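You operate a simulated robot arm through the tools that you are given. There is no shell and no other tool. Be economical: measure what you need, move in short steps, check, and stop when the job is done.

You are at the controls of a simulated two-armed robot. One attempt, no reset.

Task
Swap the cracked ring on the cart's SMALL socket for the black one from tray 2.
Fine: lay the cracked ring in the free corner of tray 1; shut tray 2; other rings, sockets and brake stay.

It is judged by the outcome, as a careful person would: the job done as asked, and still so three seconds after it is handed in. It fails if anything else is knocked over, pushed out of place, dropped, spilled or broken.

Robot
Two 6-joint arms with two-finger parallel grippers on one trunk, on a base that drives. Base frame: it is fixed to the floor where the robot stands at the start and does not move with it; the origin is under the middle of the robot, x ahead of it, y to its left, z up. Units: mm, rad, N and s.
The left shoulder is at the start at [-59, 177, 859], the right one opposite. With the tool pointing down near the work surface each hand reaches from about 100 to 740 mm from the robot's upright axis, wherever it stands, measured 20 degrees to its own side. Places, roughly: brake pedal [300, -200, 100]; free corner of tray 1 [500, -200, 1000]; second drawer of the cart [600, 0, 800]; sockA [500, -100, 1000]; sockB [500, 100, 1000]; sockC [500, 0, 1000]. Payload 1.57 kg a hand.
The TCP of each hand is the grasp point between the finger pads, 30 mm short of the fingertips. In the tool frame z runs along the fingers and y along their closing line. Largest opening 80 mm; finger width 17, thickness 12; the body of the gripper, 40 by 82 mm, starts 80 mm behind the TCP.
Orientation is that of the tool frame in the base frame, as a unit quaternion [w, x, y, z]. With the fingers straight down and closing along the base's y, the tool's x points along the base's -x, its y along +y and its z along -z.

Tools
- The arms move only by the tool send_rows. It takes "left_rows", "right_rows" or both (then of equal length, played together; a hand with none holds still); each is a list of rows, each a list of 7 numbers: the opening, from 0 (shut) to 1 (fully open), then the shift along the tool's x, y, z in mm, then the turn, a rotation vector about the tool's x, y, z in rad. In form: [[grip, dx, dy, dz, ax, ay, az], ...]. A call has 1 to 8 rows; each row is the pose to reach, as a shift and turn from the pose commanded when the call began, along the tool's axes at that moment. Each row takes 0.2 s and may step no farther than 50 mm and 0.15 rad from the row before; otherwise, or with a gripper value out of range, the whole call is refused. Where a pose cannot be reached the arm comes as near as it can. A force on the tool above 70 N (or 10 N above the force at the start of the call, whichever is more), or a blocked arm, ends the call early, and 0.2 s more pass. Each finger travels about 72 mm/s and halts on what it meets, pressing with about 24 N; the grip force reading is that of the motor and also rises with nothing between the fingers. The clock runs only during rows and for 0.2 s after the last one: add rows that repeat a pose to give the fingers time. It gives the time, the measured TCP pose, the force on the tool (base axes), the opening and the grip force at its end, in the units of the frame above (readings bear some noise), with the torque about the TCP (base axes, N m) and any sound that the robot's microphone picked up.
- Cameras (640 x 400 px; columns grow to the right, rows downward): "scene" is now at [31.1, -19.1, 1576.7]; the picture's right is [-0.25, -0.97, 0.00], its down [-0.77, 0.20, -0.61] and it looks along [0.59, -0.15, -0.80] (base axes); focal length 226 px, centre (320, 200). "left" rides on the left gripper at [72, 7, -122] in its tool frame; the picture's right is [-0.09, 1.00, 0.00], its down [-0.84, -0.08, -0.54] and it looks along [-0.54, -0.05, 0.84] (tool axes); focal length 238 px, centre (320, 200). "right" rides on the right gripper at [72, -7, -122] in its tool frame; the picture's right is [0.09, 1.00, 0.00], its down [-0.84, 0.08, -0.54] and it looks along [-0.54, 0.05, 0.84] (tool axes); focal length 238 px, centre (320, 200). There is no depth. A picture from a camera that has moved, and an enlarged one, comes with that camera's place and axes in the base frame and with its lens.
- camera(camera): a new picture of that camera. No time passes.
- lift_body(by): slides the trunk up (or, below 0, down) by that many mm; the arms and the scene camera ride with it, the base frame stays. It gives what a move gives, with no picture.
- steer(legs): drives the robot by 1 to 6 legs, each [ahead, left, turn to the left] in mm, mm and rad, along the robot's own axes; the way and the turn of a leg run together, so that a leg with both is an arc; at most 1500 mm and 3.142 rad a leg. The arms and the cameras ride along, it lands a little off, and it stops where it bumps. It gives what a move gives.
- head_to(pan, tilt): turns the head with the scene camera to pan (to the left, within 2.496 rad either way) and tilt (down, from -0.506 to 1.204), counted from straight ahead of the robot. It gives what a move gives.
- inspect(camera, box): a new picture of the part [left, top, right, bottom] of that camera's present view, enlarged. No time passes.
- finish_job(): hands the job in; it is judged then, once.

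Work in short steps. Places have to be worked out from the pictures, the camera data and where the tool is seen: move nearer, look again, correct. Check each grasp and each placing, and mend what went wrong. You have 120 turns and 108 pictures in all, those below and enlarged ones among them. Open the grippers and draw the arms clear of the work before you hand the job in, unless the task says otherwise; then end with one line.

The tools are called after "Call:" by a JSON object that holds its "method" and its "body". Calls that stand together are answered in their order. send_rows: Moves the arms, as the interface text tells. Its arguments: {"type":"object","properties":{"left_rows":{"type":"array"},"right_rows":{"type":"array"}},"required":[]} The other tools are called the same way: lift_body (by) slides the trunk up or down; steer (legs) drives the base; head_to (pan, tilt) turns the head that bears the scene camera; camera (camera) takes a picture; inspect (camera, box) takes an enlarged picture of a part of a camera's view; finish_job () hands the job in.

At the start:

```text
clock: 0.0
left_tool_pos: [401.1, 100.2, 1343.9]
left_tool_rot: [0.0, 0.0, 1.0, 0.0]
left_force: [0.2, 0.0, 0.3]
left_wrist_torque: [-0.02, 0.0, 0.0]
left_gripper_width: 79.9
left_grip_force: 0.0
right_tool_pos: [357.7, -208.0, 1342.3]
right_tool_rot: [-0.001, 0.0, 1.0, 0.0]
right_force: [0.4, 0.5, 0.1]
right_wrist_torque: [0.02, 0.02, -0.01]
right_gripper_width: 80.1
right_grip_force: 0.0
trunk travel left (down, up): [-300.0, 28.0]
robot x, y, heading: [-1.4, -0.0, -0.001]
head pan, tilt: [-0.253, 0.922]
```

scene: 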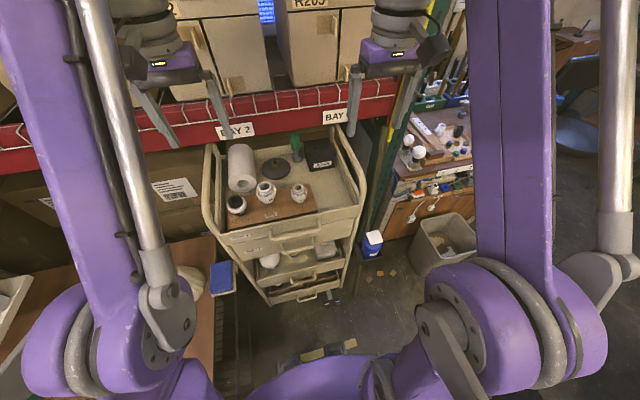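
right: 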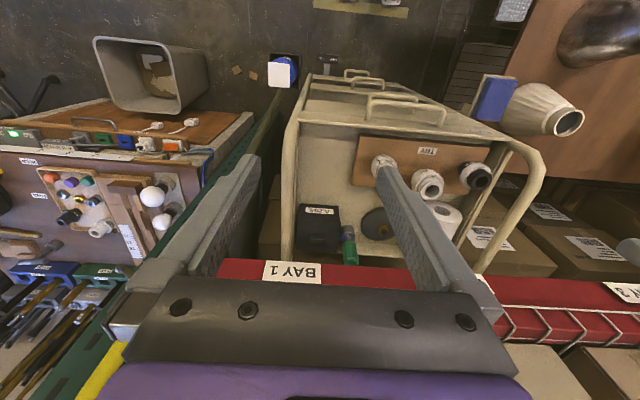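
left: 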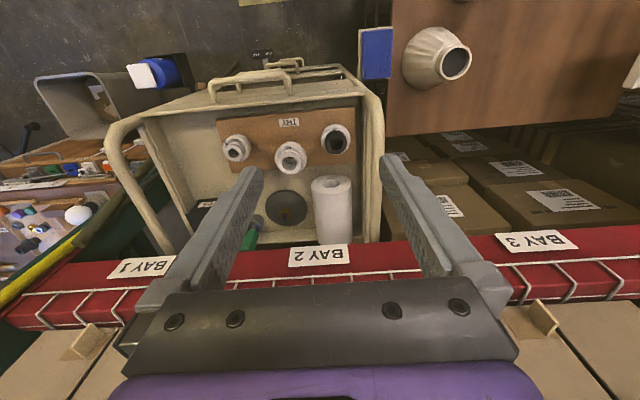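

I see a cart with three sockets on a board on its top tray and drawers below it. I'll enlarge the cart in the scene and left views to identify the rings and labels.

Call:
{"method": "inspect", "body": {"camera": "scene", "box": [200, 130, 380, 310]}}

Call:
{"method": "inspect", "body": {"camera": "left", "box": [180, 80, 400, 220]}}

```text
2.22 times, centred on (290, 220) of scene
camera zoom: at [31.1, -19.1, 1576.7], right [-0.25, -0.97, 0.0], down [-0.77, 0.2, -0.61], along [0.59, -0.15, -0.8], focal length 503 px, centre (387, 156)
```

zoom: 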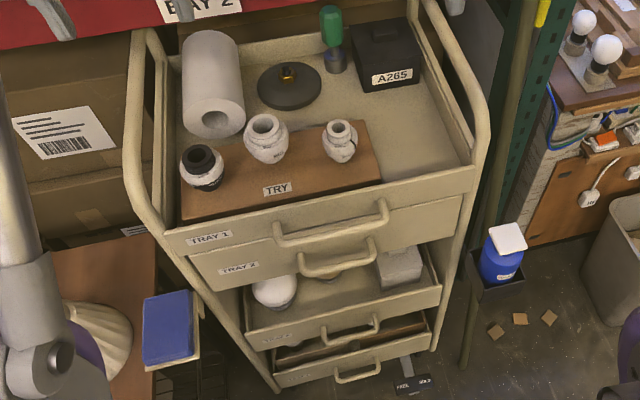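

```text
2.86 times, centred on (290, 150) of left
camera zoom: at [328.9, 106.5, 1466.5], right [0.09, 1.0, 0.0], down [0.84, -0.08, 0.54], along [0.54, -0.05, -0.84], focal length 681 px, centre (406, 343)
```

zoom: 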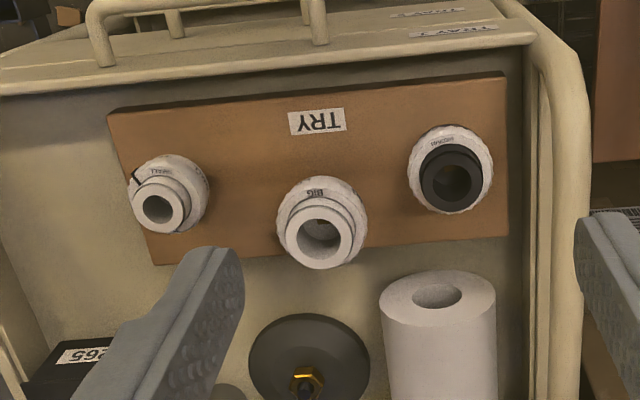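

The SMALL socket looks to be near [487, -71, ~1040]. I'll lower the right hand above it for a closer look.

Call:
{"method": "send_rows", "body": {"right_rows": [[1, -9, 22, 32, 0, 0, 0], [1, -18, 43, 65, 0, 0, 0], [1, -27, 65, 97, 0, 0, 0], [1, -36, 87, 129, 0, 0, 0], [1, -45, 108, 162, 0, 0, 0], [1, -54, 130, 194, 0, 0, 0]]}}

Call:
{"method": "camera", "body": {"camera": "right"}}

Call:
{"method": "camera", "body": {"camera": "left"}}

```text
clock: 1.4
left_tool_pos: [402.6, 103.0, 1344.3]
left_tool_rot: [0.001, 0.0, 1.0, 0.0]
left_force: [0.0, 0.0, -0.8]
left_wrist_torque: [-0.03, 0.01, 0.02]
left_gripper_width: 80.3
left_grip_force: 0.1
right_tool_pos: [412.8, -76.3, 1149.4]
right_tool_rot: [0.001, 0.0, 1.0, 0.0]
right_force: [0.2, 1.1, -0.2]
right_wrist_torque: [-0.02, 0.0, 0.01]
right_gripper_width: 80.0
right_grip_force: 0.1
trunk travel left (down, up): [-300.0, 28.0]
robot x, y, heading: [1.7, -0.6, 0.002]
head pan, tilt: [-0.253, 0.922]
```

```text
102 pictures are left
camera right: at [341.8, -83.4, 1271.6], right [-0.09, 1.0, 0.0], down [0.84, 0.08, 0.54], along [0.54, 0.05, -0.84], focal length 238 px, centre (320, 200)
```

right: 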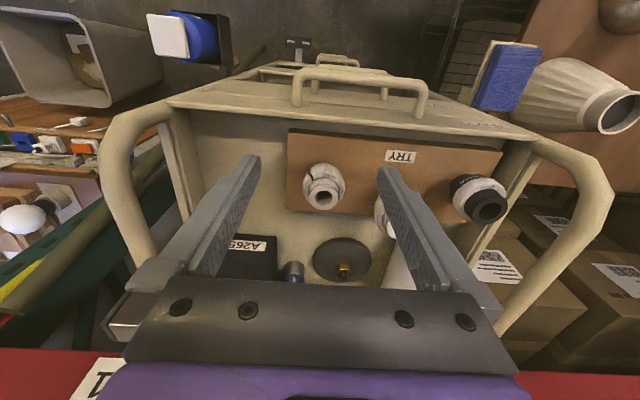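

```text
101 pictures are left
camera left: at [329.6, 107.0, 1466.3], right [0.09, 1.0, 0.0], down [0.84, -0.08, 0.54], along [0.54, -0.05, -0.84], focal length 238 px, centre (320, 200)
```

left: 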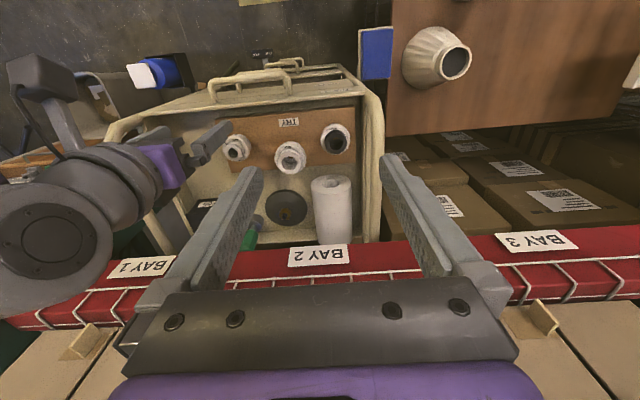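

Call:
{"method": "inspect", "body": {"camera": "right", "box": [280, 140, 380, 230]}}

Call:
{"method": "inspect", "body": {"camera": "right", "box": [140, 30, 460, 230]}}

```text
4.44 times, centred on (330, 185) of right
camera zoom: at [341.8, -83.4, 1271.6], right [-0.09, 1.0, 0.0], down [0.84, 0.08, 0.54], along [0.54, 0.05, -0.84], focal length 1059 px, centre (276, 267)
```

zoom: 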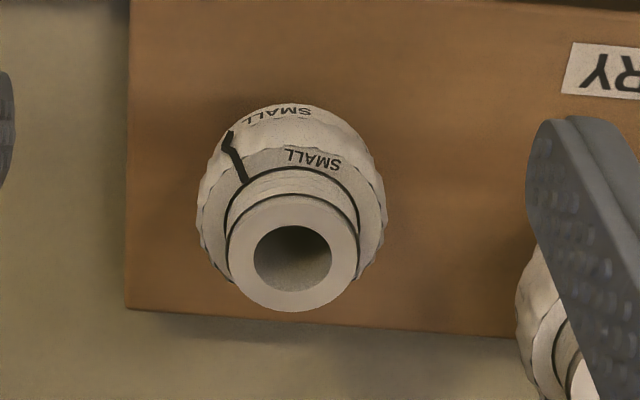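

```text
2.00 times, centred on (300, 130) of right
camera zoom: at [341.8, -83.4, 1271.6], right [-0.09, 1.0, 0.0], down [0.84, 0.08, 0.54], along [0.54, 0.05, -0.84], focal length 477 px, centre (360, 340)
```

zoom: 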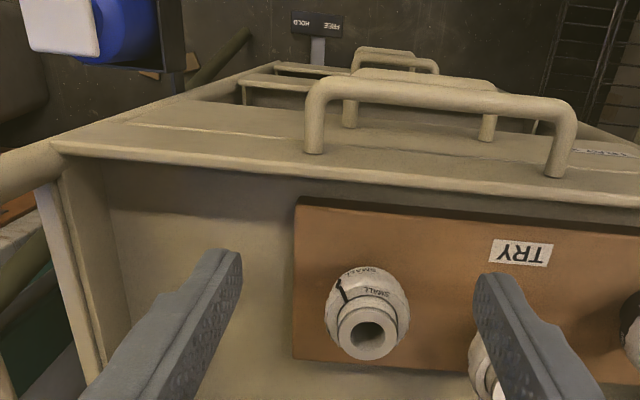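

I triangulate the SMALL post top at about [476, -66, 1058], with its ring (Ø≈49) around z≈1030. I'll move the right hand directly above it and look again.

Call:
{"method": "send_rows", "body": {"right_rows": [[1, -32, 5, 10, 0, 0, 0], [1, -63, 10, 25, 0, 0, 0], [1, -63, 10, 37, 0, 0, 0], [1, -63, 10, 37, 0, 0, 0]]}}

Call:
{"method": "camera", "body": {"camera": "right"}}

Call:
{"method": "inspect", "body": {"camera": "left", "box": [180, 80, 400, 220]}}

```text
clock: 2.4
left_tool_pos: [401.9, 100.1, 1344.9]
left_tool_rot: [0.0, -0.001, 1.0, 0.0]
left_force: [0.2, -0.2, 0.0]
left_wrist_torque: [0.01, 0.03, 0.02]
left_gripper_width: 80.1
left_grip_force: 0.1
right_tool_pos: [476.0, -69.7, 1110.9]
right_tool_rot: [0.0, 0.0, 1.0, 0.0]
right_force: [0.0, 0.3, 1.0]
right_wrist_torque: [0.02, 0.02, 0.01]
right_gripper_width: 80.1
right_grip_force: 0.0
trunk travel left (down, up): [-300.0, 28.0]
robot x, y, heading: [-0.0, -4.7, 0.001]
head pan, tilt: [-0.253, 0.922]
```

```text
98 pictures are left
camera right: at [404.2, -75.2, 1233.4], right [-0.09, 1.0, 0.0], down [0.84, 0.08, 0.54], along [0.54, 0.05, -0.84], focal length 238 px, centre (320, 200)
```

right: 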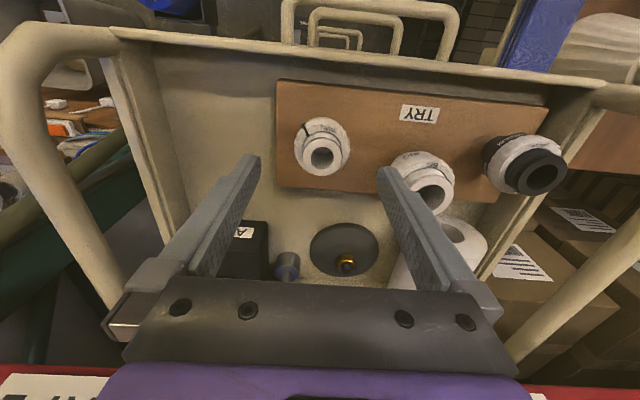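

```text
2.86 times, centred on (290, 150) of left
camera zoom: at [329.3, 106.6, 1466.4], right [0.09, 1.0, 0.0], down [0.84, -0.08, 0.54], along [0.54, -0.05, -0.84], focal length 681 px, centre (406, 343)
```

zoom: 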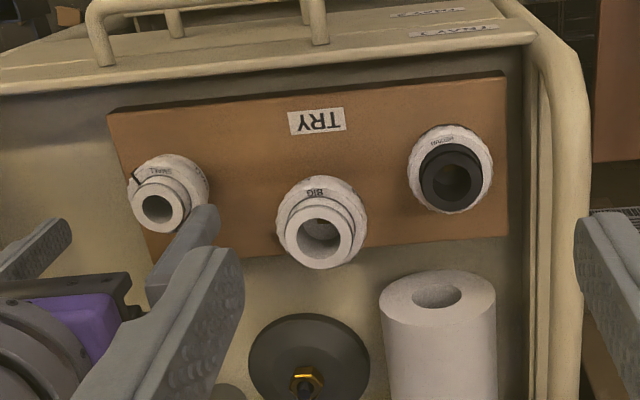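

The ring centre is confirmed near [476, -67]. I'll narrow the opening and pre-twist clockwise so there is more counter-clockwise travel for unscrewing.

Call:
{"method": "send_rows", "body": {"right_rows": [[0.82, 0, 1, 0, 0, 0, 0.15], [0.82, 0, 1, 0, 0, 0, 0.3], [0.82, 0, 1, 0, 0, 0, 0.45], [0.82, 0, 1, 0, 0, 0, 0.6], [0.82, 0, 1, 0, 0, 0, 0.75], [0.82, 0, 1, 0, 0, 0, 0.9], [0.82, 0, 1, 0, 0, 0, 1.05], [0.82, 0, 1, 0, 0, 0, 1.2]]}}

Call:
{"method": "camera", "body": {"camera": "right"}}

```text
clock: 4.2
left_tool_pos: [401.5, 101.5, 1345.8]
left_tool_rot: [0.0, 0.0, 1.0, 0.001]
left_force: [0.1, -0.6, 0.2]
left_wrist_torque: [0.03, 0.03, -0.01]
left_gripper_width: 80.1
left_grip_force: 0.0
right_tool_pos: [475.1, -67.1, 1110.9]
right_tool_rot: [0.0, 0.566, 0.825, 0.0]
right_force: [-0.3, -0.1, -0.6]
right_wrist_torque: [0.01, 0.01, 0.0]
right_gripper_width: 65.7
right_grip_force: 0.1
trunk travel left (down, up): [-300.0, 28.0]
robot x, y, heading: [1.8, -2.8, 0.005]
head pan, tilt: [-0.253, 0.922]
```

```text
96 pictures are left
camera right: at [443.9, -1.3, 1233.4], right [0.9, 0.44, 0.0], down [0.37, -0.75, 0.54], along [0.24, -0.49, -0.84], focal length 238 px, centre (320, 200)
```

right: 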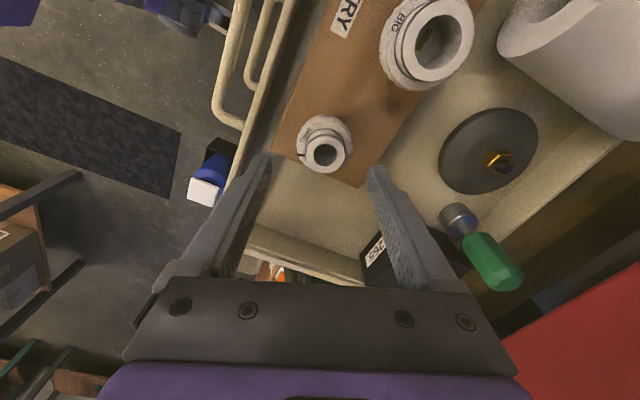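

The fingers straddle the ring with roughly a 3 mm offset along the closing axis. I'll correct it and descend to TCP z≈1045, watching the force.

Call:
{"method": "send_rows", "body": {"right_rows": [[0.82, 1, 3, 10, 0, 0, 0], [0.82, 1, 3, 28, 0, 0, 0], [0.82, 1, 3, 44, 0, 0, 0], [0.82, 1, 3, 56, 0, 0, 0], [0.82, 1, 3, 66, 0, 0, 0], [0.82, 1, 3, 66, 0, 0, 0]]}}

Call:
{"method": "camera", "body": {"camera": "right"}}

Call:
{"method": "inspect", "body": {"camera": "left", "box": [180, 80, 340, 180]}}

```text
clock: 5.6
left_tool_pos: [401.6, 100.2, 1345.1]
left_tool_rot: [-0.001, 0.0, 1.0, -0.001]
left_force: [-0.7, 0.5, -0.2]
left_wrist_torque: [0.0, -0.02, -0.03]
left_gripper_width: 79.6
left_grip_force: 0.1
right_tool_pos: [477.9, -65.8, 1045.6]
right_tool_rot: [0.0, 0.564, 0.825, 0.0]
right_force: [0.0, -0.1, 0.4]
right_wrist_torque: [0.01, -0.01, -0.02]
right_gripper_width: 65.6
right_grip_force: 0.1
trunk travel left (down, up): [-300.0, 28.0]
robot x, y, heading: [0.4, -2.4, -0.005]
head pan, tilt: [-0.253, 0.922]
```

```text
95 pictures are left
camera right: at [446.0, 0.1, 1167.0], right [0.89, 0.45, 0.0], down [0.38, -0.75, 0.54], along [0.24, -0.48, -0.84], focal length 238 px, centre (320, 200)
```

right: 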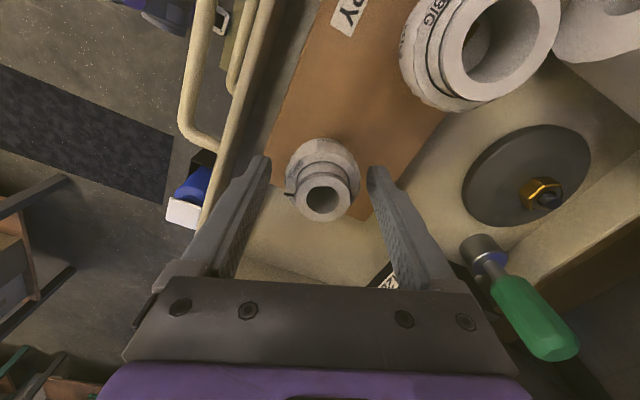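

```text
4.00 times, centred on (260, 130) of left
camera zoom: at [328.9, 106.5, 1466.5], right [0.09, 1.0, 0.0], down [0.84, -0.08, 0.54], along [0.54, -0.05, -0.84], focal length 953 px, centre (560, 480)
```

zoom: 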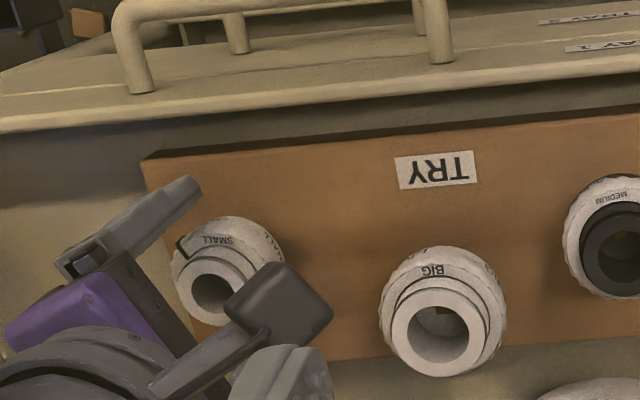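

No contact so far, and the hole sits about 3 mm along tool +x. I'll nudge there, go 4 mm lower, and close on the ring.

Call:
{"method": "send_rows", "body": {"right_rows": [[0.82, 3, 1, 4, 0, 0, 0], [0.55, 3, 1, 4, 0, 0, 0], [0.4, 3, 1, 4, 0, 0, 0], [0.4, 3, 1, 4, 0, 0, 0]]}}

Call:
{"method": "camera", "body": {"camera": "right"}}

```text
clock: 6.6
left_tool_pos: [402.6, 101.8, 1344.4]
left_tool_rot: [0.0, 0.0, 1.0, 0.001]
left_force: [-0.4, 0.3, 0.4]
left_wrist_torque: [0.03, 0.02, 0.03]
left_gripper_width: 80.0
left_grip_force: 0.0
right_tool_pos: [478.7, -61.6, 1040.8]
right_tool_rot: [0.0, 0.564, 0.826, 0.0]
right_force: [6.1, 3.1, 3.4]
right_wrist_torque: [0.07, -0.15, 0.01]
right_gripper_width: 46.3
right_grip_force: 24.5
trunk travel left (down, up): [-300.0, 28.0]
robot x, y, heading: [1.7, 0.3, -0.001]
head pan, tilt: [-0.253, 0.922]
```

```text
93 pictures are left
camera right: at [446.7, 4.1, 1163.0], right [0.89, 0.45, 0.0], down [0.38, -0.75, 0.54], along [0.24, -0.48, -0.84], focal length 238 px, centre (320, 200)
```

right: 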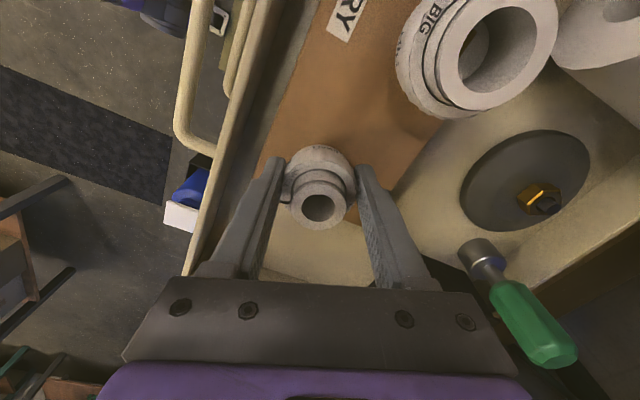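

I have the ring at 46 mm with 24 N of grip. I'll test an unscrewing twist counter-clockwise and watch the torque.

Call:
{"method": "send_rows", "body": {"right_rows": [[0.4, 0, 0, 0, 0, 0, -0.12], [0.4, 0, 0, 0, 0, 0, -0.24], [0.4, 0, 0, 0, 0, 0, -0.36], [0.4, 0, 0, 0, 0, 0, -0.48], [0.4, 0, 0, 0, 0, 0, -0.6], [0.4, 0, 0, 0, 0, 0, -0.72]]}}

Call:
{"method": "inspect", "body": {"camera": "left", "box": [180, 80, 340, 180]}}

Call:
{"method": "camera", "body": {"camera": "right"}}

```text
clock: 8.0
left_tool_pos: [397.9, 98.7, 1345.8]
left_tool_rot: [0.001, 0.001, 1.0, 0.0]
left_force: [0.8, -0.7, 1.0]
left_wrist_torque: [0.04, 0.01, -0.01]
left_gripper_width: 80.1
left_grip_force: 0.1
right_tool_pos: [474.7, -65.0, 1042.7]
right_tool_rot: [0.0, 0.237, 0.971, -0.001]
right_force: [-14.9, -8.6, 6.1]
right_wrist_torque: [-0.26, 0.36, -0.13]
right_gripper_width: 46.1
right_grip_force: 23.6
trunk travel left (down, up): [-300.0, 28.0]
robot x, y, heading: [1.5, -1.6, -0.002]
head pan, tilt: [-0.253, 0.922]
```

```text
4.00 times, centred on (260, 130) of left
camera zoom: at [326.0, 105.2, 1467.2], right [0.09, 1.0, 0.0], down [0.84, -0.08, 0.54], along [0.54, -0.05, -0.84], focal length 953 px, centre (560, 480)
```

zoom: 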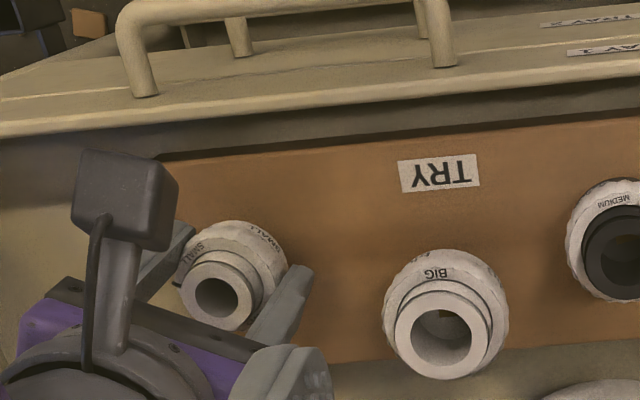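

```text
91 pictures are left
camera right: at [408.9, -35.8, 1164.1], right [0.38, 0.93, 0.0], down [0.78, -0.32, 0.54], along [0.5, -0.2, -0.84], focal length 238 px, centre (320, 200)
```

right: 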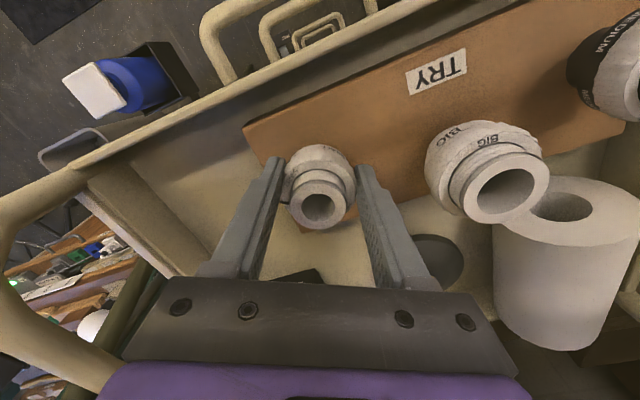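

Both SMALL labels turned counter-clockwise with the hand, so the ring is rotating. I'll keep turning.

Call:
{"method": "send_rows", "body": {"right_rows": [[0.4, 0, 0, 0, 0, 0, -0.15], [0.4, 0, 0, 0, 0, 0, -0.3], [0.4, 0, 0, 0, 0, 0, -0.45], [0.4, 0, 0, 0, 0, 0, -0.6], [0.4, 0, 0, -0.5, 0, 0, -0.75], [0.4, 0, 0, -0.5, 0, 0, -0.9], [0.4, 0, 0, -0.5, 0, 0, -1.05], [0.4, 0, 0, -0.5, 0, 0, -1.2]]}}

Call:
{"method": "inspect", "body": {"camera": "left", "box": [180, 80, 340, 180]}}

```text
clock: 9.8
left_tool_pos: [402.1, 96.1, 1344.1]
left_tool_rot: [-0.001, 0.0, 1.0, 0.001]
left_force: [0.1, -0.6, -0.3]
left_wrist_torque: [-0.02, 0.0, -0.03]
left_gripper_width: 79.9
left_grip_force: 0.1
right_tool_pos: [479.4, -66.7, 1040.6]
right_tool_rot: [0.001, -0.353, 0.936, -0.003]
right_force: [11.4, -32.4, 11.6]
right_wrist_torque: [-0.52, -0.36, -0.08]
right_gripper_width: 45.7
right_grip_force: 24.2
trunk travel left (down, up): [-300.0, 28.0]
robot x, y, heading: [-1.3, 0.5, -0.004]
head pan, tilt: [-0.253, 0.922]
```

```text
4.00 times, centred on (260, 130) of left
camera zoom: at [330.1, 101.6, 1466.6], right [0.09, 1.0, 0.0], down [0.84, -0.08, 0.54], along [0.54, -0.05, -0.84], focal length 953 px, centre (560, 480)
```

zoom: 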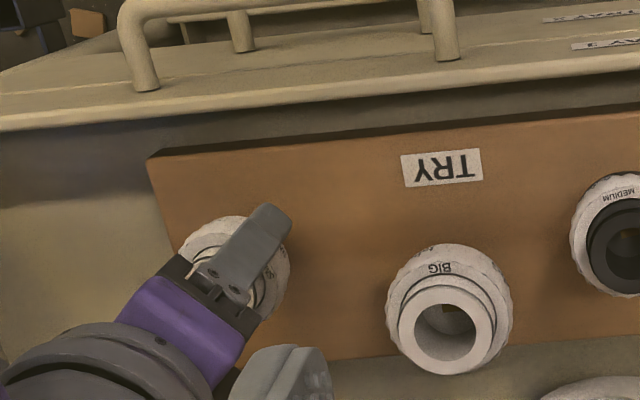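

Turned 1.9 rad so far; a -32 N sideways force shows I'm off-centre by a few mm in +y. I'll ease toward -y, lift slightly, and keep turning.

Call:
{"method": "send_rows", "body": {"right_rows": [[0.4, 1.3, -2.9, -1, 0, 0, 0], [0.4, 1.3, -2.9, -1, 0, 0, -0.15], [0.4, 1.3, -2.9, -1, 0, 0, -0.3], [0.4, 1.3, -2.9, -1, 0, 0, -0.45], [0.4, 1.3, -2.9, -1.5, 0, 0, -0.6], [0.4, 1.3, -2.9, -1.5, 0, 0, -0.75], [0.4, 1.3, -2.9, -1.5, 0, 0, -0.9], [0.4, 1.3, -2.9, -1.5, 0, 0, -1.05]]}}

Call:
{"method": "inspect", "body": {"camera": "left", "box": [180, 80, 340, 180]}}

Call:
{"method": "camera", "body": {"camera": "right"}}

```text
clock: 11.6
left_tool_pos: [404.0, 99.2, 1344.4]
left_tool_rot: [-0.001, 0.0, 1.0, 0.0]
left_force: [-0.5, 0.3, 0.1]
left_wrist_torque: [0.02, 0.01, 0.01]
left_gripper_width: 79.9
left_grip_force: 0.0
right_tool_pos: [480.5, -67.4, 1042.4]
right_tool_rot: [0.0, 0.775, -0.632, 0.0]
right_force: [12.4, -17.6, 2.0]
right_wrist_torque: [-0.27, -0.25, 0.0]
right_gripper_width: 45.3
right_grip_force: 23.9
trunk travel left (down, up): [-300.0, 28.0]
robot x, y, heading: [2.3, 0.2, 0.001]
head pan, tilt: [-0.253, 0.922]
```

```text
4.00 times, centred on (260, 130) of left
camera zoom: at [330.6, 103.8, 1466.3], right [0.09, 1.0, 0.0], down [0.84, -0.08, 0.54], along [0.54, -0.05, -0.84], focal length 953 px, centre (560, 480)
```

zoom: 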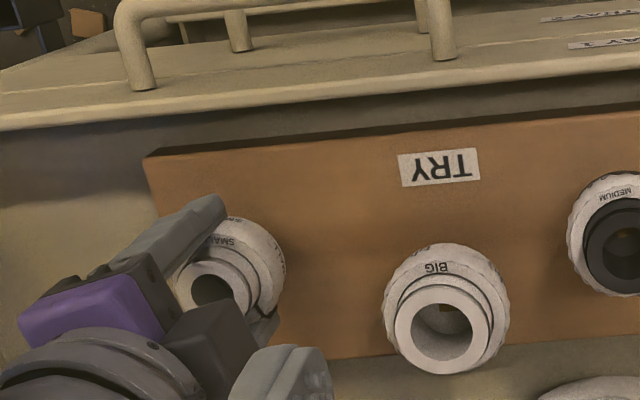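

```text
88 pictures are left
camera right: at [501.9, -135.7, 1164.5], right [-0.96, -0.29, 0.0], down [-0.24, 0.8, 0.54], along [-0.16, 0.52, -0.84], focal length 238 px, centre (320, 200)
```

right: 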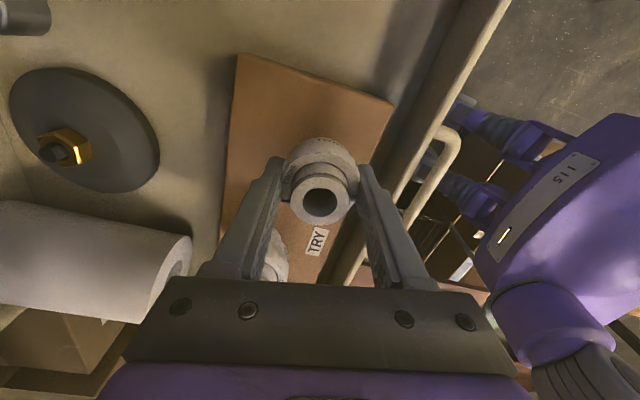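

I'll enlarge the right view to check the ring's marks and height on the post.

Call:
{"method": "inspect", "body": {"camera": "right", "box": [260, 120, 380, 240]}}

```text
3.33 times, centred on (320, 180) of right
camera zoom: at [501.9, -135.7, 1164.5], right [-0.96, -0.29, 0.0], down [-0.24, 0.8, 0.54], along [-0.16, 0.52, -0.84], focal length 794 px, centre (320, 267)
```

zoom: 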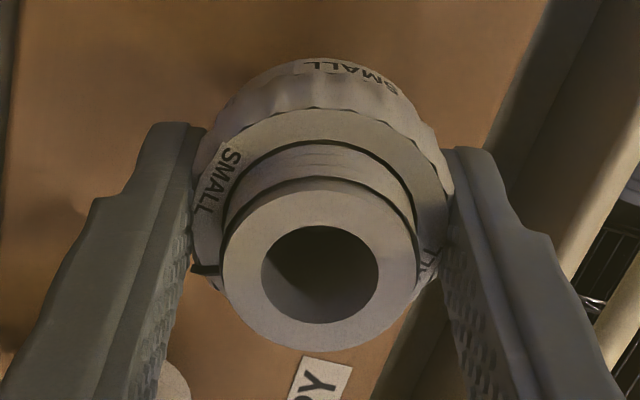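

The crack mark still sits by the same finger, so the ring turns with the hand without slipping. I'll continue the same way.

Call:
{"method": "send_rows", "body": {"right_rows": [[0.4, 2.2, -0.8, -1, 0, 0, -0.1], [0.4, 2.2, -0.8, -1, 0, 0, -0.25], [0.4, 2.2, -0.8, -1, 0, 0, -0.4], [0.4, 2.2, -0.8, -1, 0, 0, -0.55], [0.4, 2.2, -0.8, -1.5, 0, 0, -0.7], [0.4, 2.2, -0.8, -1.5, 0, 0, -0.85], [0.4, 2.2, -0.8, -1.5, 0, 0, -1.0]]}}

Call:
{"method": "inspect", "body": {"camera": "right", "box": [260, 120, 380, 240]}}

```text
clock: 13.2
left_tool_pos: [400.4, 101.1, 1343.3]
left_tool_rot: [0.001, 0.0, 1.0, 0.0]
left_force: [-0.3, 0.8, 1.3]
left_wrist_torque: [-0.01, -0.02, -0.02]
left_gripper_width: 79.8
left_grip_force: 0.1
right_tool_pos: [479.3, -66.2, 1045.4]
right_tool_rot: [-0.001, 0.983, -0.184, 0.0]
right_force: [-0.8, -0.4, -0.4]
right_wrist_torque: [-0.01, -0.03, 0.01]
right_gripper_width: 45.3
right_grip_force: 23.9
trunk travel left (down, up): [-300.0, 28.0]
robot x, y, heading: [-2.4, -1.8, -0.002]
head pan, tilt: [-0.253, 0.922]
```

```text
3.33 times, centred on (320, 180) of right
camera zoom: at [550.0, -85.6, 1166.4], right [-0.27, -0.96, 0.0], down [-0.81, 0.23, 0.54], along [-0.52, 0.15, -0.84], focal length 794 px, centre (320, 267)
```

zoom: 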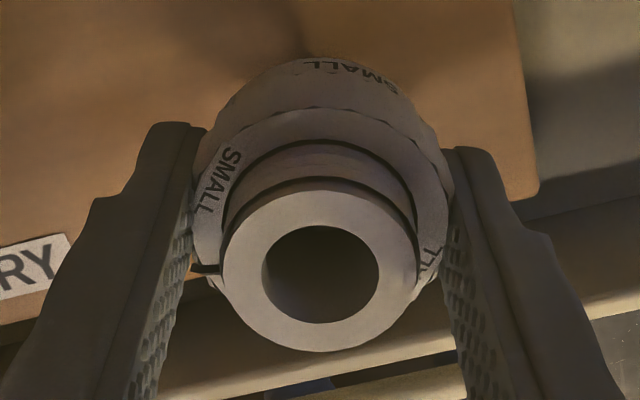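

All forces dropped to zero, which suggests the thread has released. I'll lift gently and check.

Call:
{"method": "send_rows", "body": {"right_rows": [[0.4, 0, 0, -4, 0, 0, 0], [0.4, 0, 0, -10, 0, 0, 0], [0.4, 0, 0, -20, 0, 0, 0], [0.4, 0, 0, -30, 0, 0, 0]]}}

Call:
{"method": "camera", "body": {"camera": "right"}}

Call:
{"method": "inspect", "body": {"camera": "left", "box": [180, 80, 340, 180]}}

```text
clock: 14.2
left_tool_pos: [400.8, 100.5, 1344.1]
left_tool_rot: [0.0, 0.0, 1.0, 0.001]
left_force: [0.6, 0.0, 0.5]
left_wrist_torque: [0.02, 0.0, -0.01]
left_gripper_width: 80.1
left_grip_force: 0.1
right_tool_pos: [480.0, -66.8, 1074.0]
right_tool_rot: [-0.001, 0.983, -0.185, 0.0]
right_force: [-0.2, 0.1, -0.1]
right_wrist_torque: [0.03, -0.03, -0.03]
right_gripper_width: 45.3
right_grip_force: 24.7
trunk travel left (down, up): [-300.0, 28.0]
robot x, y, heading: [-0.1, -0.3, -0.003]
head pan, tilt: [-0.253, 0.922]
```

```text
85 pictures are left
camera right: at [549.6, -85.9, 1196.6], right [-0.28, -0.96, 0.0], down [-0.81, 0.23, 0.54], along [-0.52, 0.15, -0.84], focal length 238 px, centre (320, 200)
```

right: 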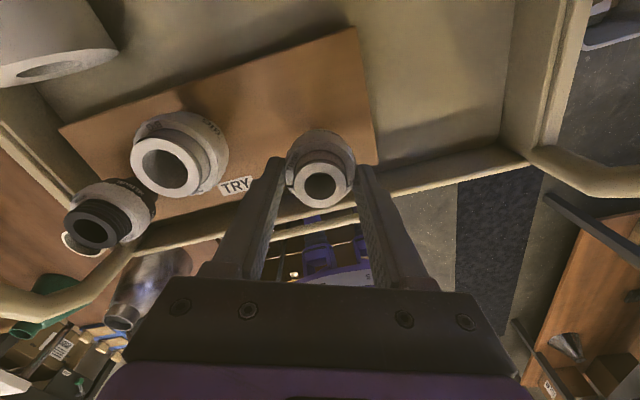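

```text
4.00 times, centred on (260, 130) of left
camera zoom: at [328.9, 106.5, 1466.5], right [0.09, 1.0, 0.0], down [0.84, -0.08, 0.54], along [0.54, -0.05, -0.84], focal length 953 px, centre (560, 480)
```

zoom: 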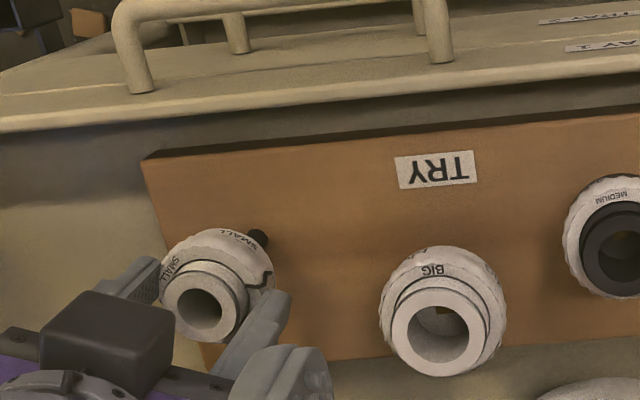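

The whole piece came up, leaving a dark stub behind. I'll lift further and look at what remains on the socket and at the piece I'm holding.

Call:
{"method": "send_rows", "body": {"right_rows": [[0.4, 0, 0, -30, 0, 0, 0], [0.4, 0, 0, -60, 0, 0, 0], [0.4, 0, 0, -90, 0, 0, 0], [0.4, 0, 0, -90, 0, 0, 0]]}}

Call:
{"method": "inspect", "body": {"camera": "left", "box": [140, 60, 340, 185]}}

Call:
{"method": "inspect", "body": {"camera": "scene", "box": [220, 100, 380, 220]}}

```text
clock: 15.2
left_tool_pos: [401.6, 99.8, 1344.9]
left_tool_rot: [0.0, 0.0, 1.0, 0.0]
left_force: [-0.2, -0.7, -0.4]
left_wrist_torque: [0.0, -0.03, -0.02]
left_gripper_width: 79.9
left_grip_force: 0.1
right_tool_pos: [478.8, -65.8, 1165.8]
right_tool_rot: [-0.001, 0.983, -0.185, 0.0]
right_force: [0.8, 0.9, -1.0]
right_wrist_torque: [-0.03, 0.0, -0.02]
right_gripper_width: 45.2
right_grip_force: 24.3
trunk travel left (down, up): [-300.0, 28.0]
robot x, y, heading: [0.5, 1.2, -0.002]
head pan, tilt: [-0.253, 0.922]
```

```text
3.20 times, centred on (240, 122) of left
camera zoom: at [329.1, 106.5, 1466.4], right [0.09, 1.0, 0.0], down [0.84, -0.08, 0.54], along [0.54, -0.05, -0.84], focal length 763 px, centre (576, 448)
```

zoom: 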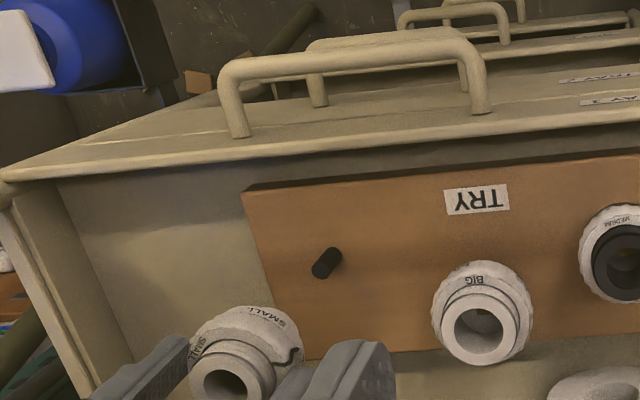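

```text
3.33 times, centred on (300, 160) of scene
camera zoom: at [31.2, -19.1, 1576.7], right [-0.25, -0.97, 0.0], down [-0.77, 0.2, -0.6], along [0.59, -0.15, -0.8], focal length 754 px, centre (387, 333)
```

zoom: 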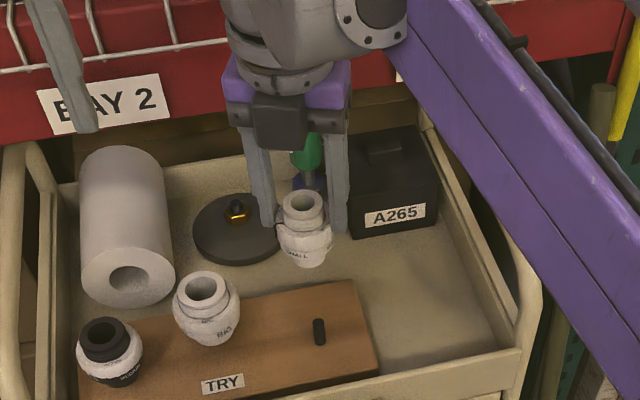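

The cracked piece is off and only the pin remains, at about [476, -67], with its top near z 1015. I'll carry the ring over the free corner at about [500, -180] and look at its underside from the other camera.

Call:
{"method": "send_rows", "body": {"right_rows": [[0.4, 20, 33, 0, 0, 0, 0], [0.4, 40, 66, 0, 0, 0, 0], [0.4, 61, 98.6, 0, 0, 0, 0], [0.4, 61, 98.6, 30, 0, 0, 0], [0.4, 61, 98.6, 60, 0, 0, 0], [0.4, 61, 98.6, 85, 0, 0, 0], [0.4, 61, 98.6, 85, 0, 0, 0]]}}

Call:
{"method": "inspect", "body": {"camera": "left", "box": [60, 80, 300, 230]}}

Call:
{"method": "inspect", "body": {"camera": "scene", "box": [220, 100, 380, 220]}}

Call:
{"method": "camera", "body": {"camera": "right"}}

```text
clock: 16.8
left_tool_pos: [401.5, 100.5, 1343.5]
left_tool_rot: [-0.001, 0.0, 1.0, -0.001]
left_force: [0.3, -0.6, 0.1]
left_wrist_torque: [-0.01, -0.03, 0.01]
left_gripper_width: 79.7
left_grip_force: 0.0
right_tool_pos: [501.6, -179.9, 1079.3]
right_tool_rot: [-0.001, 0.983, -0.185, 0.0]
right_force: [-1.1, -0.2, -0.5]
right_wrist_torque: [0.0, -0.01, 0.0]
right_gripper_width: 45.4
right_grip_force: 23.7
trunk travel left (down, up): [-300.0, 28.0]
robot x, y, heading: [-4.7, 1.2, 0.004]
head pan, tilt: [-0.253, 0.922]
```

```text
2.67 times, centred on (180, 155) of left
camera zoom: at [328.8, 106.6, 1466.5], right [0.09, 1.0, 0.0], down [0.84, -0.08, 0.54], along [0.54, -0.05, -0.84], focal length 636 px, centre (693, 320)
```

zoom: 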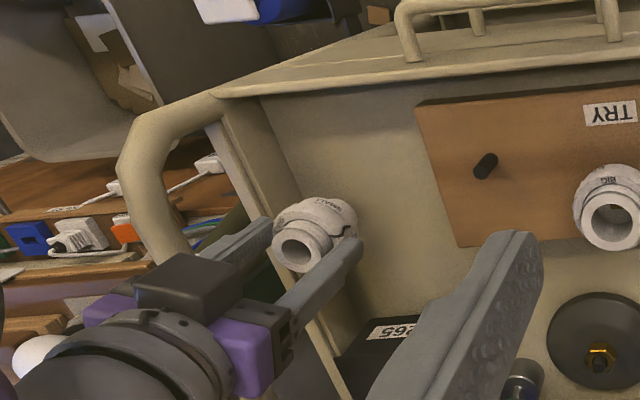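

```text
3.33 times, centred on (300, 160) of scene
camera zoom: at [30.9, -18.9, 1576.7], right [-0.25, -0.97, 0.0], down [-0.77, 0.2, -0.61], along [0.59, -0.15, -0.8], focal length 754 px, centre (387, 333)
```

zoom: 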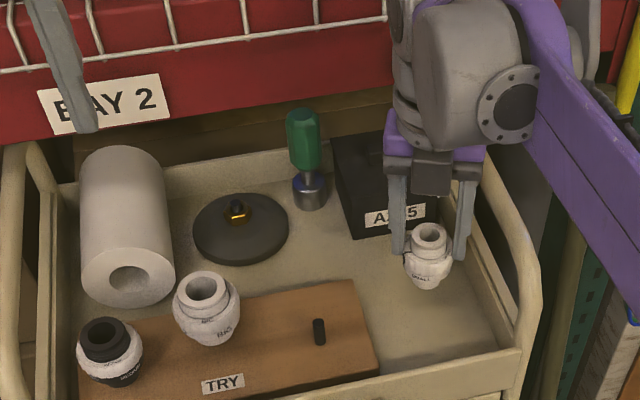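

```text
79 pictures are left
camera right: at [570.4, -200.4, 1201.6], right [-0.28, -0.96, 0.0], down [-0.81, 0.23, 0.54], along [-0.52, 0.15, -0.84], focal length 238 px, centre (320, 200)
```

right: 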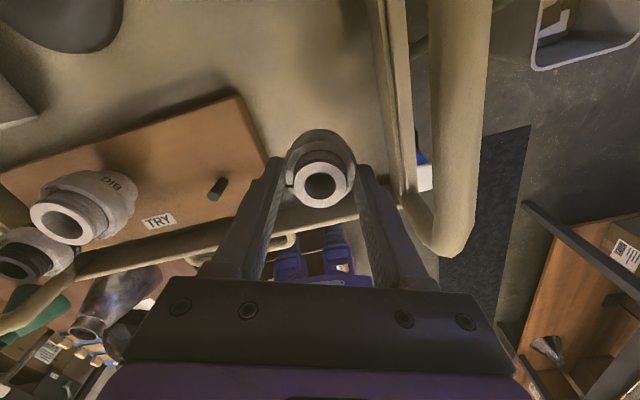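

It hangs over a clear spot with about 60 mm to the side wall. I'll lower most of the way, then creep to contact.

Call:
{"method": "send_rows", "body": {"right_rows": [[0.4, 0, 0, 15, 0, 0, 0], [0.4, 0, 0, 30, 0, 0, 0], [0.4, 0, 0, 42, 0, 0, 0], [0.4, 0, 0, 42, 0, 0, 0]]}}

Call:
{"method": "inspect", "body": {"camera": "scene", "box": [280, 130, 380, 205]}}

```text
clock: 17.8
left_tool_pos: [402.0, 100.6, 1343.5]
left_tool_rot: [-0.001, 0.0, 1.0, 0.001]
left_force: [-0.4, 0.6, 0.0]
left_wrist_torque: [-0.02, 0.0, -0.04]
left_gripper_width: 80.1
left_grip_force: 0.1
right_tool_pos: [499.6, -180.6, 1036.9]
right_tool_rot: [0.0, 0.983, -0.185, -0.001]
right_force: [0.4, 0.1, -1.1]
right_wrist_torque: [0.01, 0.03, 0.01]
right_gripper_width: 44.9
right_grip_force: 24.5
trunk travel left (down, up): [-300.0, 28.0]
robot x, y, heading: [1.1, -1.0, -0.002]
head pan, tilt: [-0.253, 0.922]
```

```text
5.33 times, centred on (330, 168) of scene
camera zoom: at [31.1, -19.1, 1576.7], right [-0.25, -0.97, 0.0], down [-0.77, 0.2, -0.61], along [0.59, -0.15, -0.8], focal length 1207 px, centre (267, 373)
```

zoom: 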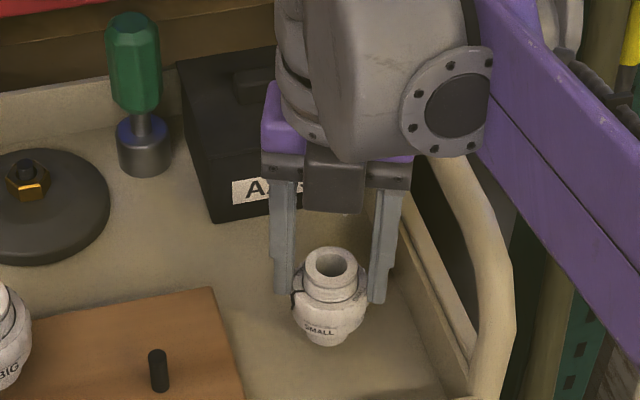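

Call:
{"method": "send_rows", "body": {"right_rows": [[0.4, 0, 0, 3, 0, 0, 0], [0.4, 0, 0, 6, 0, 0, 0], [0.4, 0, 0, 9, 0, 0, 0]]}}

```text
clock: 18.6
left_tool_pos: [401.3, 101.3, 1344.6]
left_tool_rot: [0.0, 0.0, 1.0, 0.001]
left_force: [-0.2, 0.0, -0.5]
left_wrist_torque: [-0.01, 0.03, 0.0]
left_gripper_width: 80.1
left_grip_force: 0.1
right_tool_pos: [499.2, -180.8, 1028.7]
right_tool_rot: [0.0, 0.983, -0.185, 0.0]
right_force: [-1.1, 0.0, -0.2]
right_wrist_torque: [0.02, -0.03, 0.02]
right_gripper_width: 45.1
right_grip_force: 24.0
trunk travel left (down, up): [-300.0, 28.0]
robot x, y, heading: [-2.4, 1.4, 0.005]
head pan, tilt: [-0.253, 0.922]
```

No contact yet, so I'll keep creeping down.

Call:
{"method": "send_rows", "body": {"right_rows": [[0.4, 0, 0, 3, 0, 0, 0], [0.4, 0, 0, 6, 0, 0, 0], [0.4, 0, 0, 6, 0, 0, 0]]}}

Call:
{"method": "inspect", "body": {"camera": "scene", "box": [310, 160, 350, 190]}}

```text
clock: 19.4
left_tool_pos: [402.0, 100.1, 1343.2]
left_tool_rot: [0.0, 0.0, 1.0, 0.0]
left_force: [-0.5, 0.1, 0.1]
left_wrist_torque: [-0.01, 0.06, 0.02]
left_gripper_width: 79.9
left_grip_force: 0.1
right_tool_pos: [499.8, -180.9, 1023.5]
right_tool_rot: [0.0, 0.983, -0.186, 0.0]
right_force: [-1.3, -0.4, -0.4]
right_wrist_torque: [0.0, 0.01, 0.02]
right_gripper_width: 45.2
right_grip_force: 23.7
trunk travel left (down, up): [-300.0, 28.0]
robot x, y, heading: [0.5, -1.5, -0.001]
head pan, tilt: [-0.253, 0.922]
```

```text
13.33 times, centred on (330, 175) of scene
camera zoom: at [31.1, -19.1, 1576.7], right [-0.25, -0.97, 0.0], down [-0.77, 0.2, -0.6], along [0.59, -0.15, -0.8], focal length 3016 px, centre (187, 533)
```

zoom: 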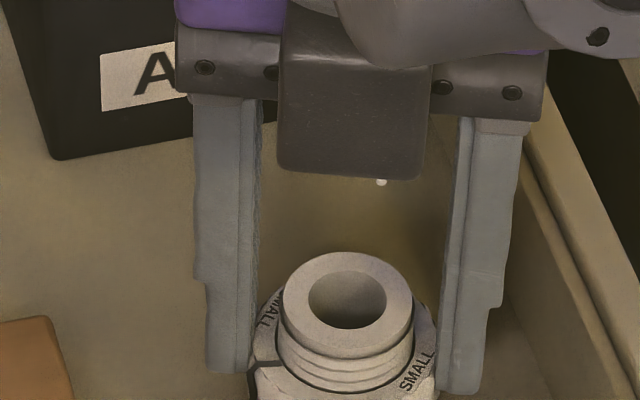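

Call:
{"method": "send_rows", "body": {"right_rows": [[0.4, 0, 0, 3, 0, 0, 0], [0.4, 0, 0, 6, 0, 0, 0], [0.4, 0, 0, 9, 0, 0, 0]]}}

Call:
{"method": "inspect", "body": {"camera": "scene", "box": [310, 160, 360, 200]}}

```text
clock: 20.2
left_tool_pos: [401.9, 101.1, 1344.3]
left_tool_rot: [0.001, 0.0, 1.0, -0.001]
left_force: [-0.1, 0.7, 0.4]
left_wrist_torque: [-0.02, 0.02, 0.03]
left_gripper_width: 80.1
left_grip_force: 0.0
right_tool_pos: [500.3, -181.7, 1015.2]
right_tool_rot: [0.0, 0.983, -0.185, 0.001]
right_force: [3.0, -0.9, 20.4]
right_wrist_torque: [-0.02, -0.02, -0.01]
right_gripper_width: 45.3
right_grip_force: 23.9
trunk travel left (down, up): [-300.0, 28.0]
robot x, y, heading: [1.8, -0.2, 0.0]
head pan, tilt: [-0.253, 0.922]
```

```text
10.00 times, centred on (335, 180) of scene
camera zoom: at [30.0, -18.5, 1577.1], right [-0.25, -0.97, 0.0], down [-0.77, 0.2, -0.61], along [0.59, -0.15, -0.8], focal length 2262 px, centre (170, 400)
```

zoom: 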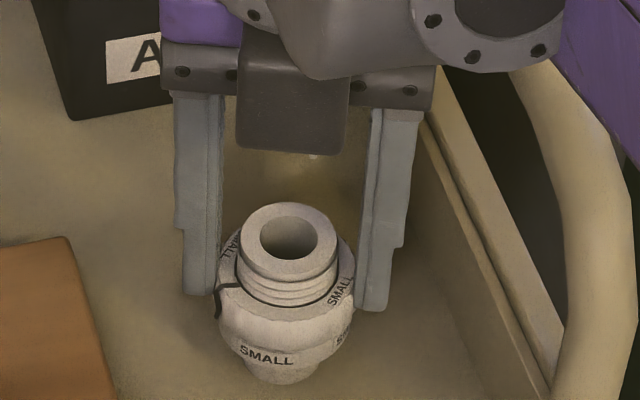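

Contact at about 20 N: it stands on the tray floor. I'll ease up 1 mm and open the fingers.

Call:
{"method": "send_rows", "body": {"right_rows": [[0.4, 0, 0, -1, 0, 0, 0], [0.6, 0, 0, -1, 0, 0, 0], [0.72, 0, 0, -1, 0, 0, 0], [0.75, 0, 0, -1, 0, 0, 0]]}}

Call:
{"method": "inspect", "body": {"camera": "scene", "box": [310, 160, 360, 200]}}

```text
clock: 21.2
left_tool_pos: [401.1, 100.2, 1343.9]
left_tool_rot: [0.0, 0.0, 1.0, 0.001]
left_force: [-0.3, 0.1, 0.1]
left_wrist_torque: [0.02, 0.04, -0.01]
left_gripper_width: 79.7
left_grip_force: 0.1
right_tool_pos: [499.2, -180.1, 1012.8]
right_tool_rot: [0.0, 0.983, -0.184, 0.0]
right_force: [0.1, 0.5, -1.1]
right_wrist_torque: [0.0, -0.01, 0.0]
right_gripper_width: 60.0
right_grip_force: 0.1
trunk travel left (down, up): [-300.0, 28.0]
robot x, y, heading: [0.3, 4.4, -0.003]
head pan, tilt: [-0.253, 0.922]
```

```text
10.00 times, centred on (335, 180) of scene
camera zoom: at [31.1, -19.1, 1576.7], right [-0.25, -0.97, 0.0], down [-0.77, 0.2, -0.61], along [0.59, -0.15, -0.8], focal length 2262 px, centre (170, 400)
```

zoom: 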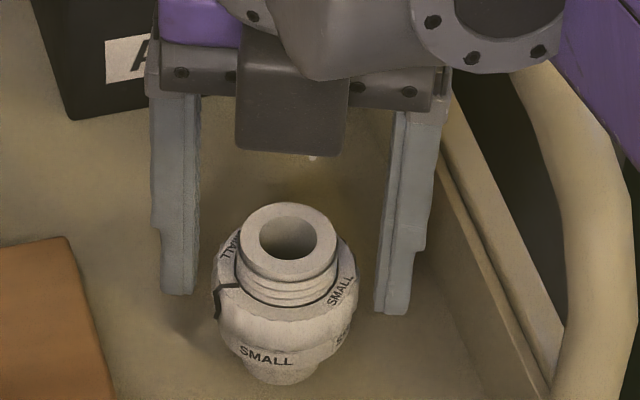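

The cracked ring stands freely in the corner. I'll lift the hand straight up, clear of it.

Call:
{"method": "send_rows", "body": {"right_rows": [[0.75, 0, 0, -20, 0, 0, 0], [0.75, 0, 0, -45, 0, 0, 0], [0.75, 0, 0, -80, 0, 0, 0], [0.75, 0, 0, -120, 0, 0, 0], [0.75, 0, 0, -160, 0, 0, 0], [0.75, 0, 0, -200, 0, 0, 0]]}}

Call:
{"method": "inspect", "body": {"camera": "scene", "box": [200, 130, 380, 310]}}

```text
clock: 22.6
left_tool_pos: [401.6, 101.2, 1343.8]
left_tool_rot: [-0.001, 0.0, 1.0, 0.0]
left_force: [0.6, -0.4, 0.7]
left_wrist_torque: [0.03, -0.02, 0.0]
left_gripper_width: 79.8
left_grip_force: 0.1
right_tool_pos: [497.9, -182.6, 1215.2]
right_tool_rot: [0.0, 0.983, -0.185, 0.0]
right_force: [0.7, -0.3, -0.4]
right_wrist_torque: [0.05, -0.02, 0.01]
right_gripper_width: 60.1
right_grip_force: 0.1
trunk travel left (down, up): [-300.0, 28.0]
robot x, y, heading: [-2.9, -0.8, 0.0]
head pan, tilt: [-0.253, 0.922]
```

```text
2.22 times, centred on (290, 220) of scene
camera zoom: at [31.0, -19.0, 1576.7], right [-0.25, -0.97, 0.0], down [-0.77, 0.2, -0.61], along [0.59, -0.15, -0.8], focal length 503 px, centre (387, 156)
```

zoom: 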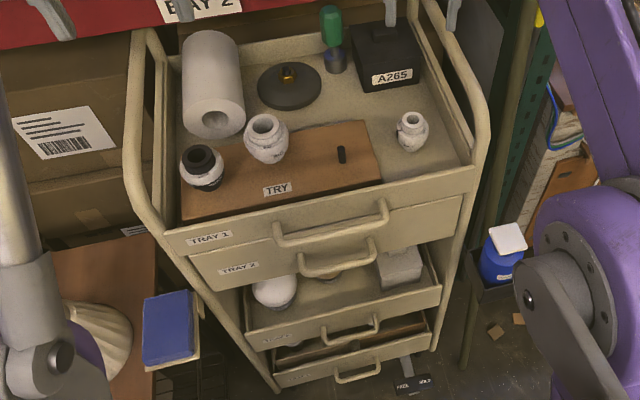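

The SMALL pin is free and the cracked ring stands in the corner. Tray 2's handle faces me and needs a horizontal grip with room to pull, so I want to back up about 300 mm. I'll check behind the robot first.

Call:
{"method": "head_to", "body": {"pan": 2.49, "tilt": 0.7}}

Call:
{"method": "camera", "body": {"camera": "scene"}}

Call:
{"method": "head_to", "body": {"pan": -2.49, "tilt": 0.7}}

Call:
{"method": "camera", "body": {"camera": "scene"}}

```text
clock: 25.0
left_tool_pos: [401.6, 101.3, 1344.5]
left_tool_rot: [0.0, 0.0, 1.0, 0.0]
left_force: [0.5, -0.1, -0.2]
left_wrist_torque: [-0.02, -0.01, 0.01]
left_gripper_width: 80.1
left_grip_force: 0.1
right_tool_pos: [497.7, -182.6, 1214.3]
right_tool_rot: [0.001, 0.983, -0.184, -0.001]
right_force: [0.2, -0.3, 0.5]
right_wrist_torque: [-0.01, -0.02, -0.02]
right_gripper_width: 60.3
right_grip_force: 0.0
trunk travel left (down, up): [-300.0, 28.0]
robot x, y, heading: [-0.3, 2.3, -0.002]
head pan, tilt: [2.491, 0.7]
```

```text
73 pictures are left
camera scene: at [-108.5, 51.1, 1594.4], right [0.61, 0.8, 0.0], down [0.51, -0.39, -0.76], along [-0.61, 0.46, -0.64], focal length 226 px, centre (320, 200)
```

scene: 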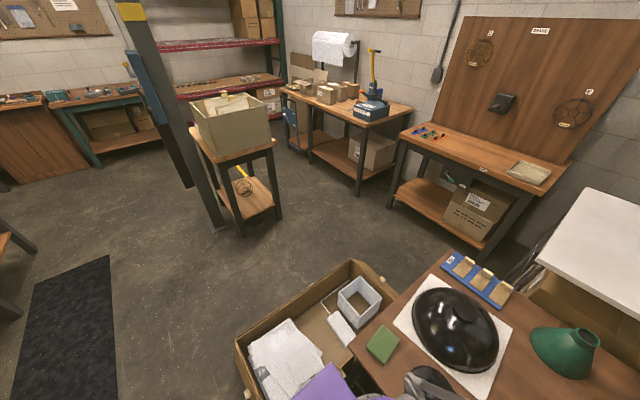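

```text
clock: 28.9
left_tool_pos: [401.5, 100.0, 1344.1]
left_tool_rot: [0.0, 0.0, 1.0, 0.001]
left_force: [0.6, -0.3, 0.2]
left_wrist_torque: [0.0, 0.04, 0.0]
left_gripper_width: 80.0
left_grip_force: 0.1
right_tool_pos: [498.4, -181.8, 1214.4]
right_tool_rot: [0.0, 0.983, -0.185, 0.001]
right_force: [0.6, 0.6, -0.5]
right_wrist_torque: [-0.04, 0.0, 0.0]
right_gripper_width: 59.8
right_grip_force: 0.1
trunk travel left (down, up): [-300.0, 28.0]
robot x, y, heading: [-0.9, -1.8, -0.005]
head pan, tilt: [-2.491, 0.7]
```

```text
72 pictures are left
camera scene: at [-108.5, -51.9, 1594.4], right [-0.61, 0.8, 0.0], down [0.51, 0.39, -0.76], along [-0.61, -0.46, -0.64], focal length 226 px, centre (320, 200)
```

scene: 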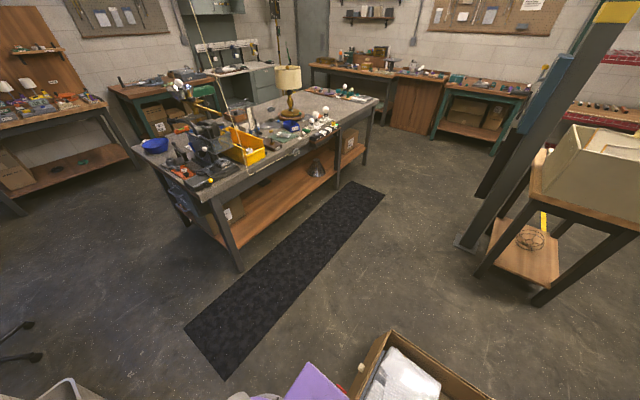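

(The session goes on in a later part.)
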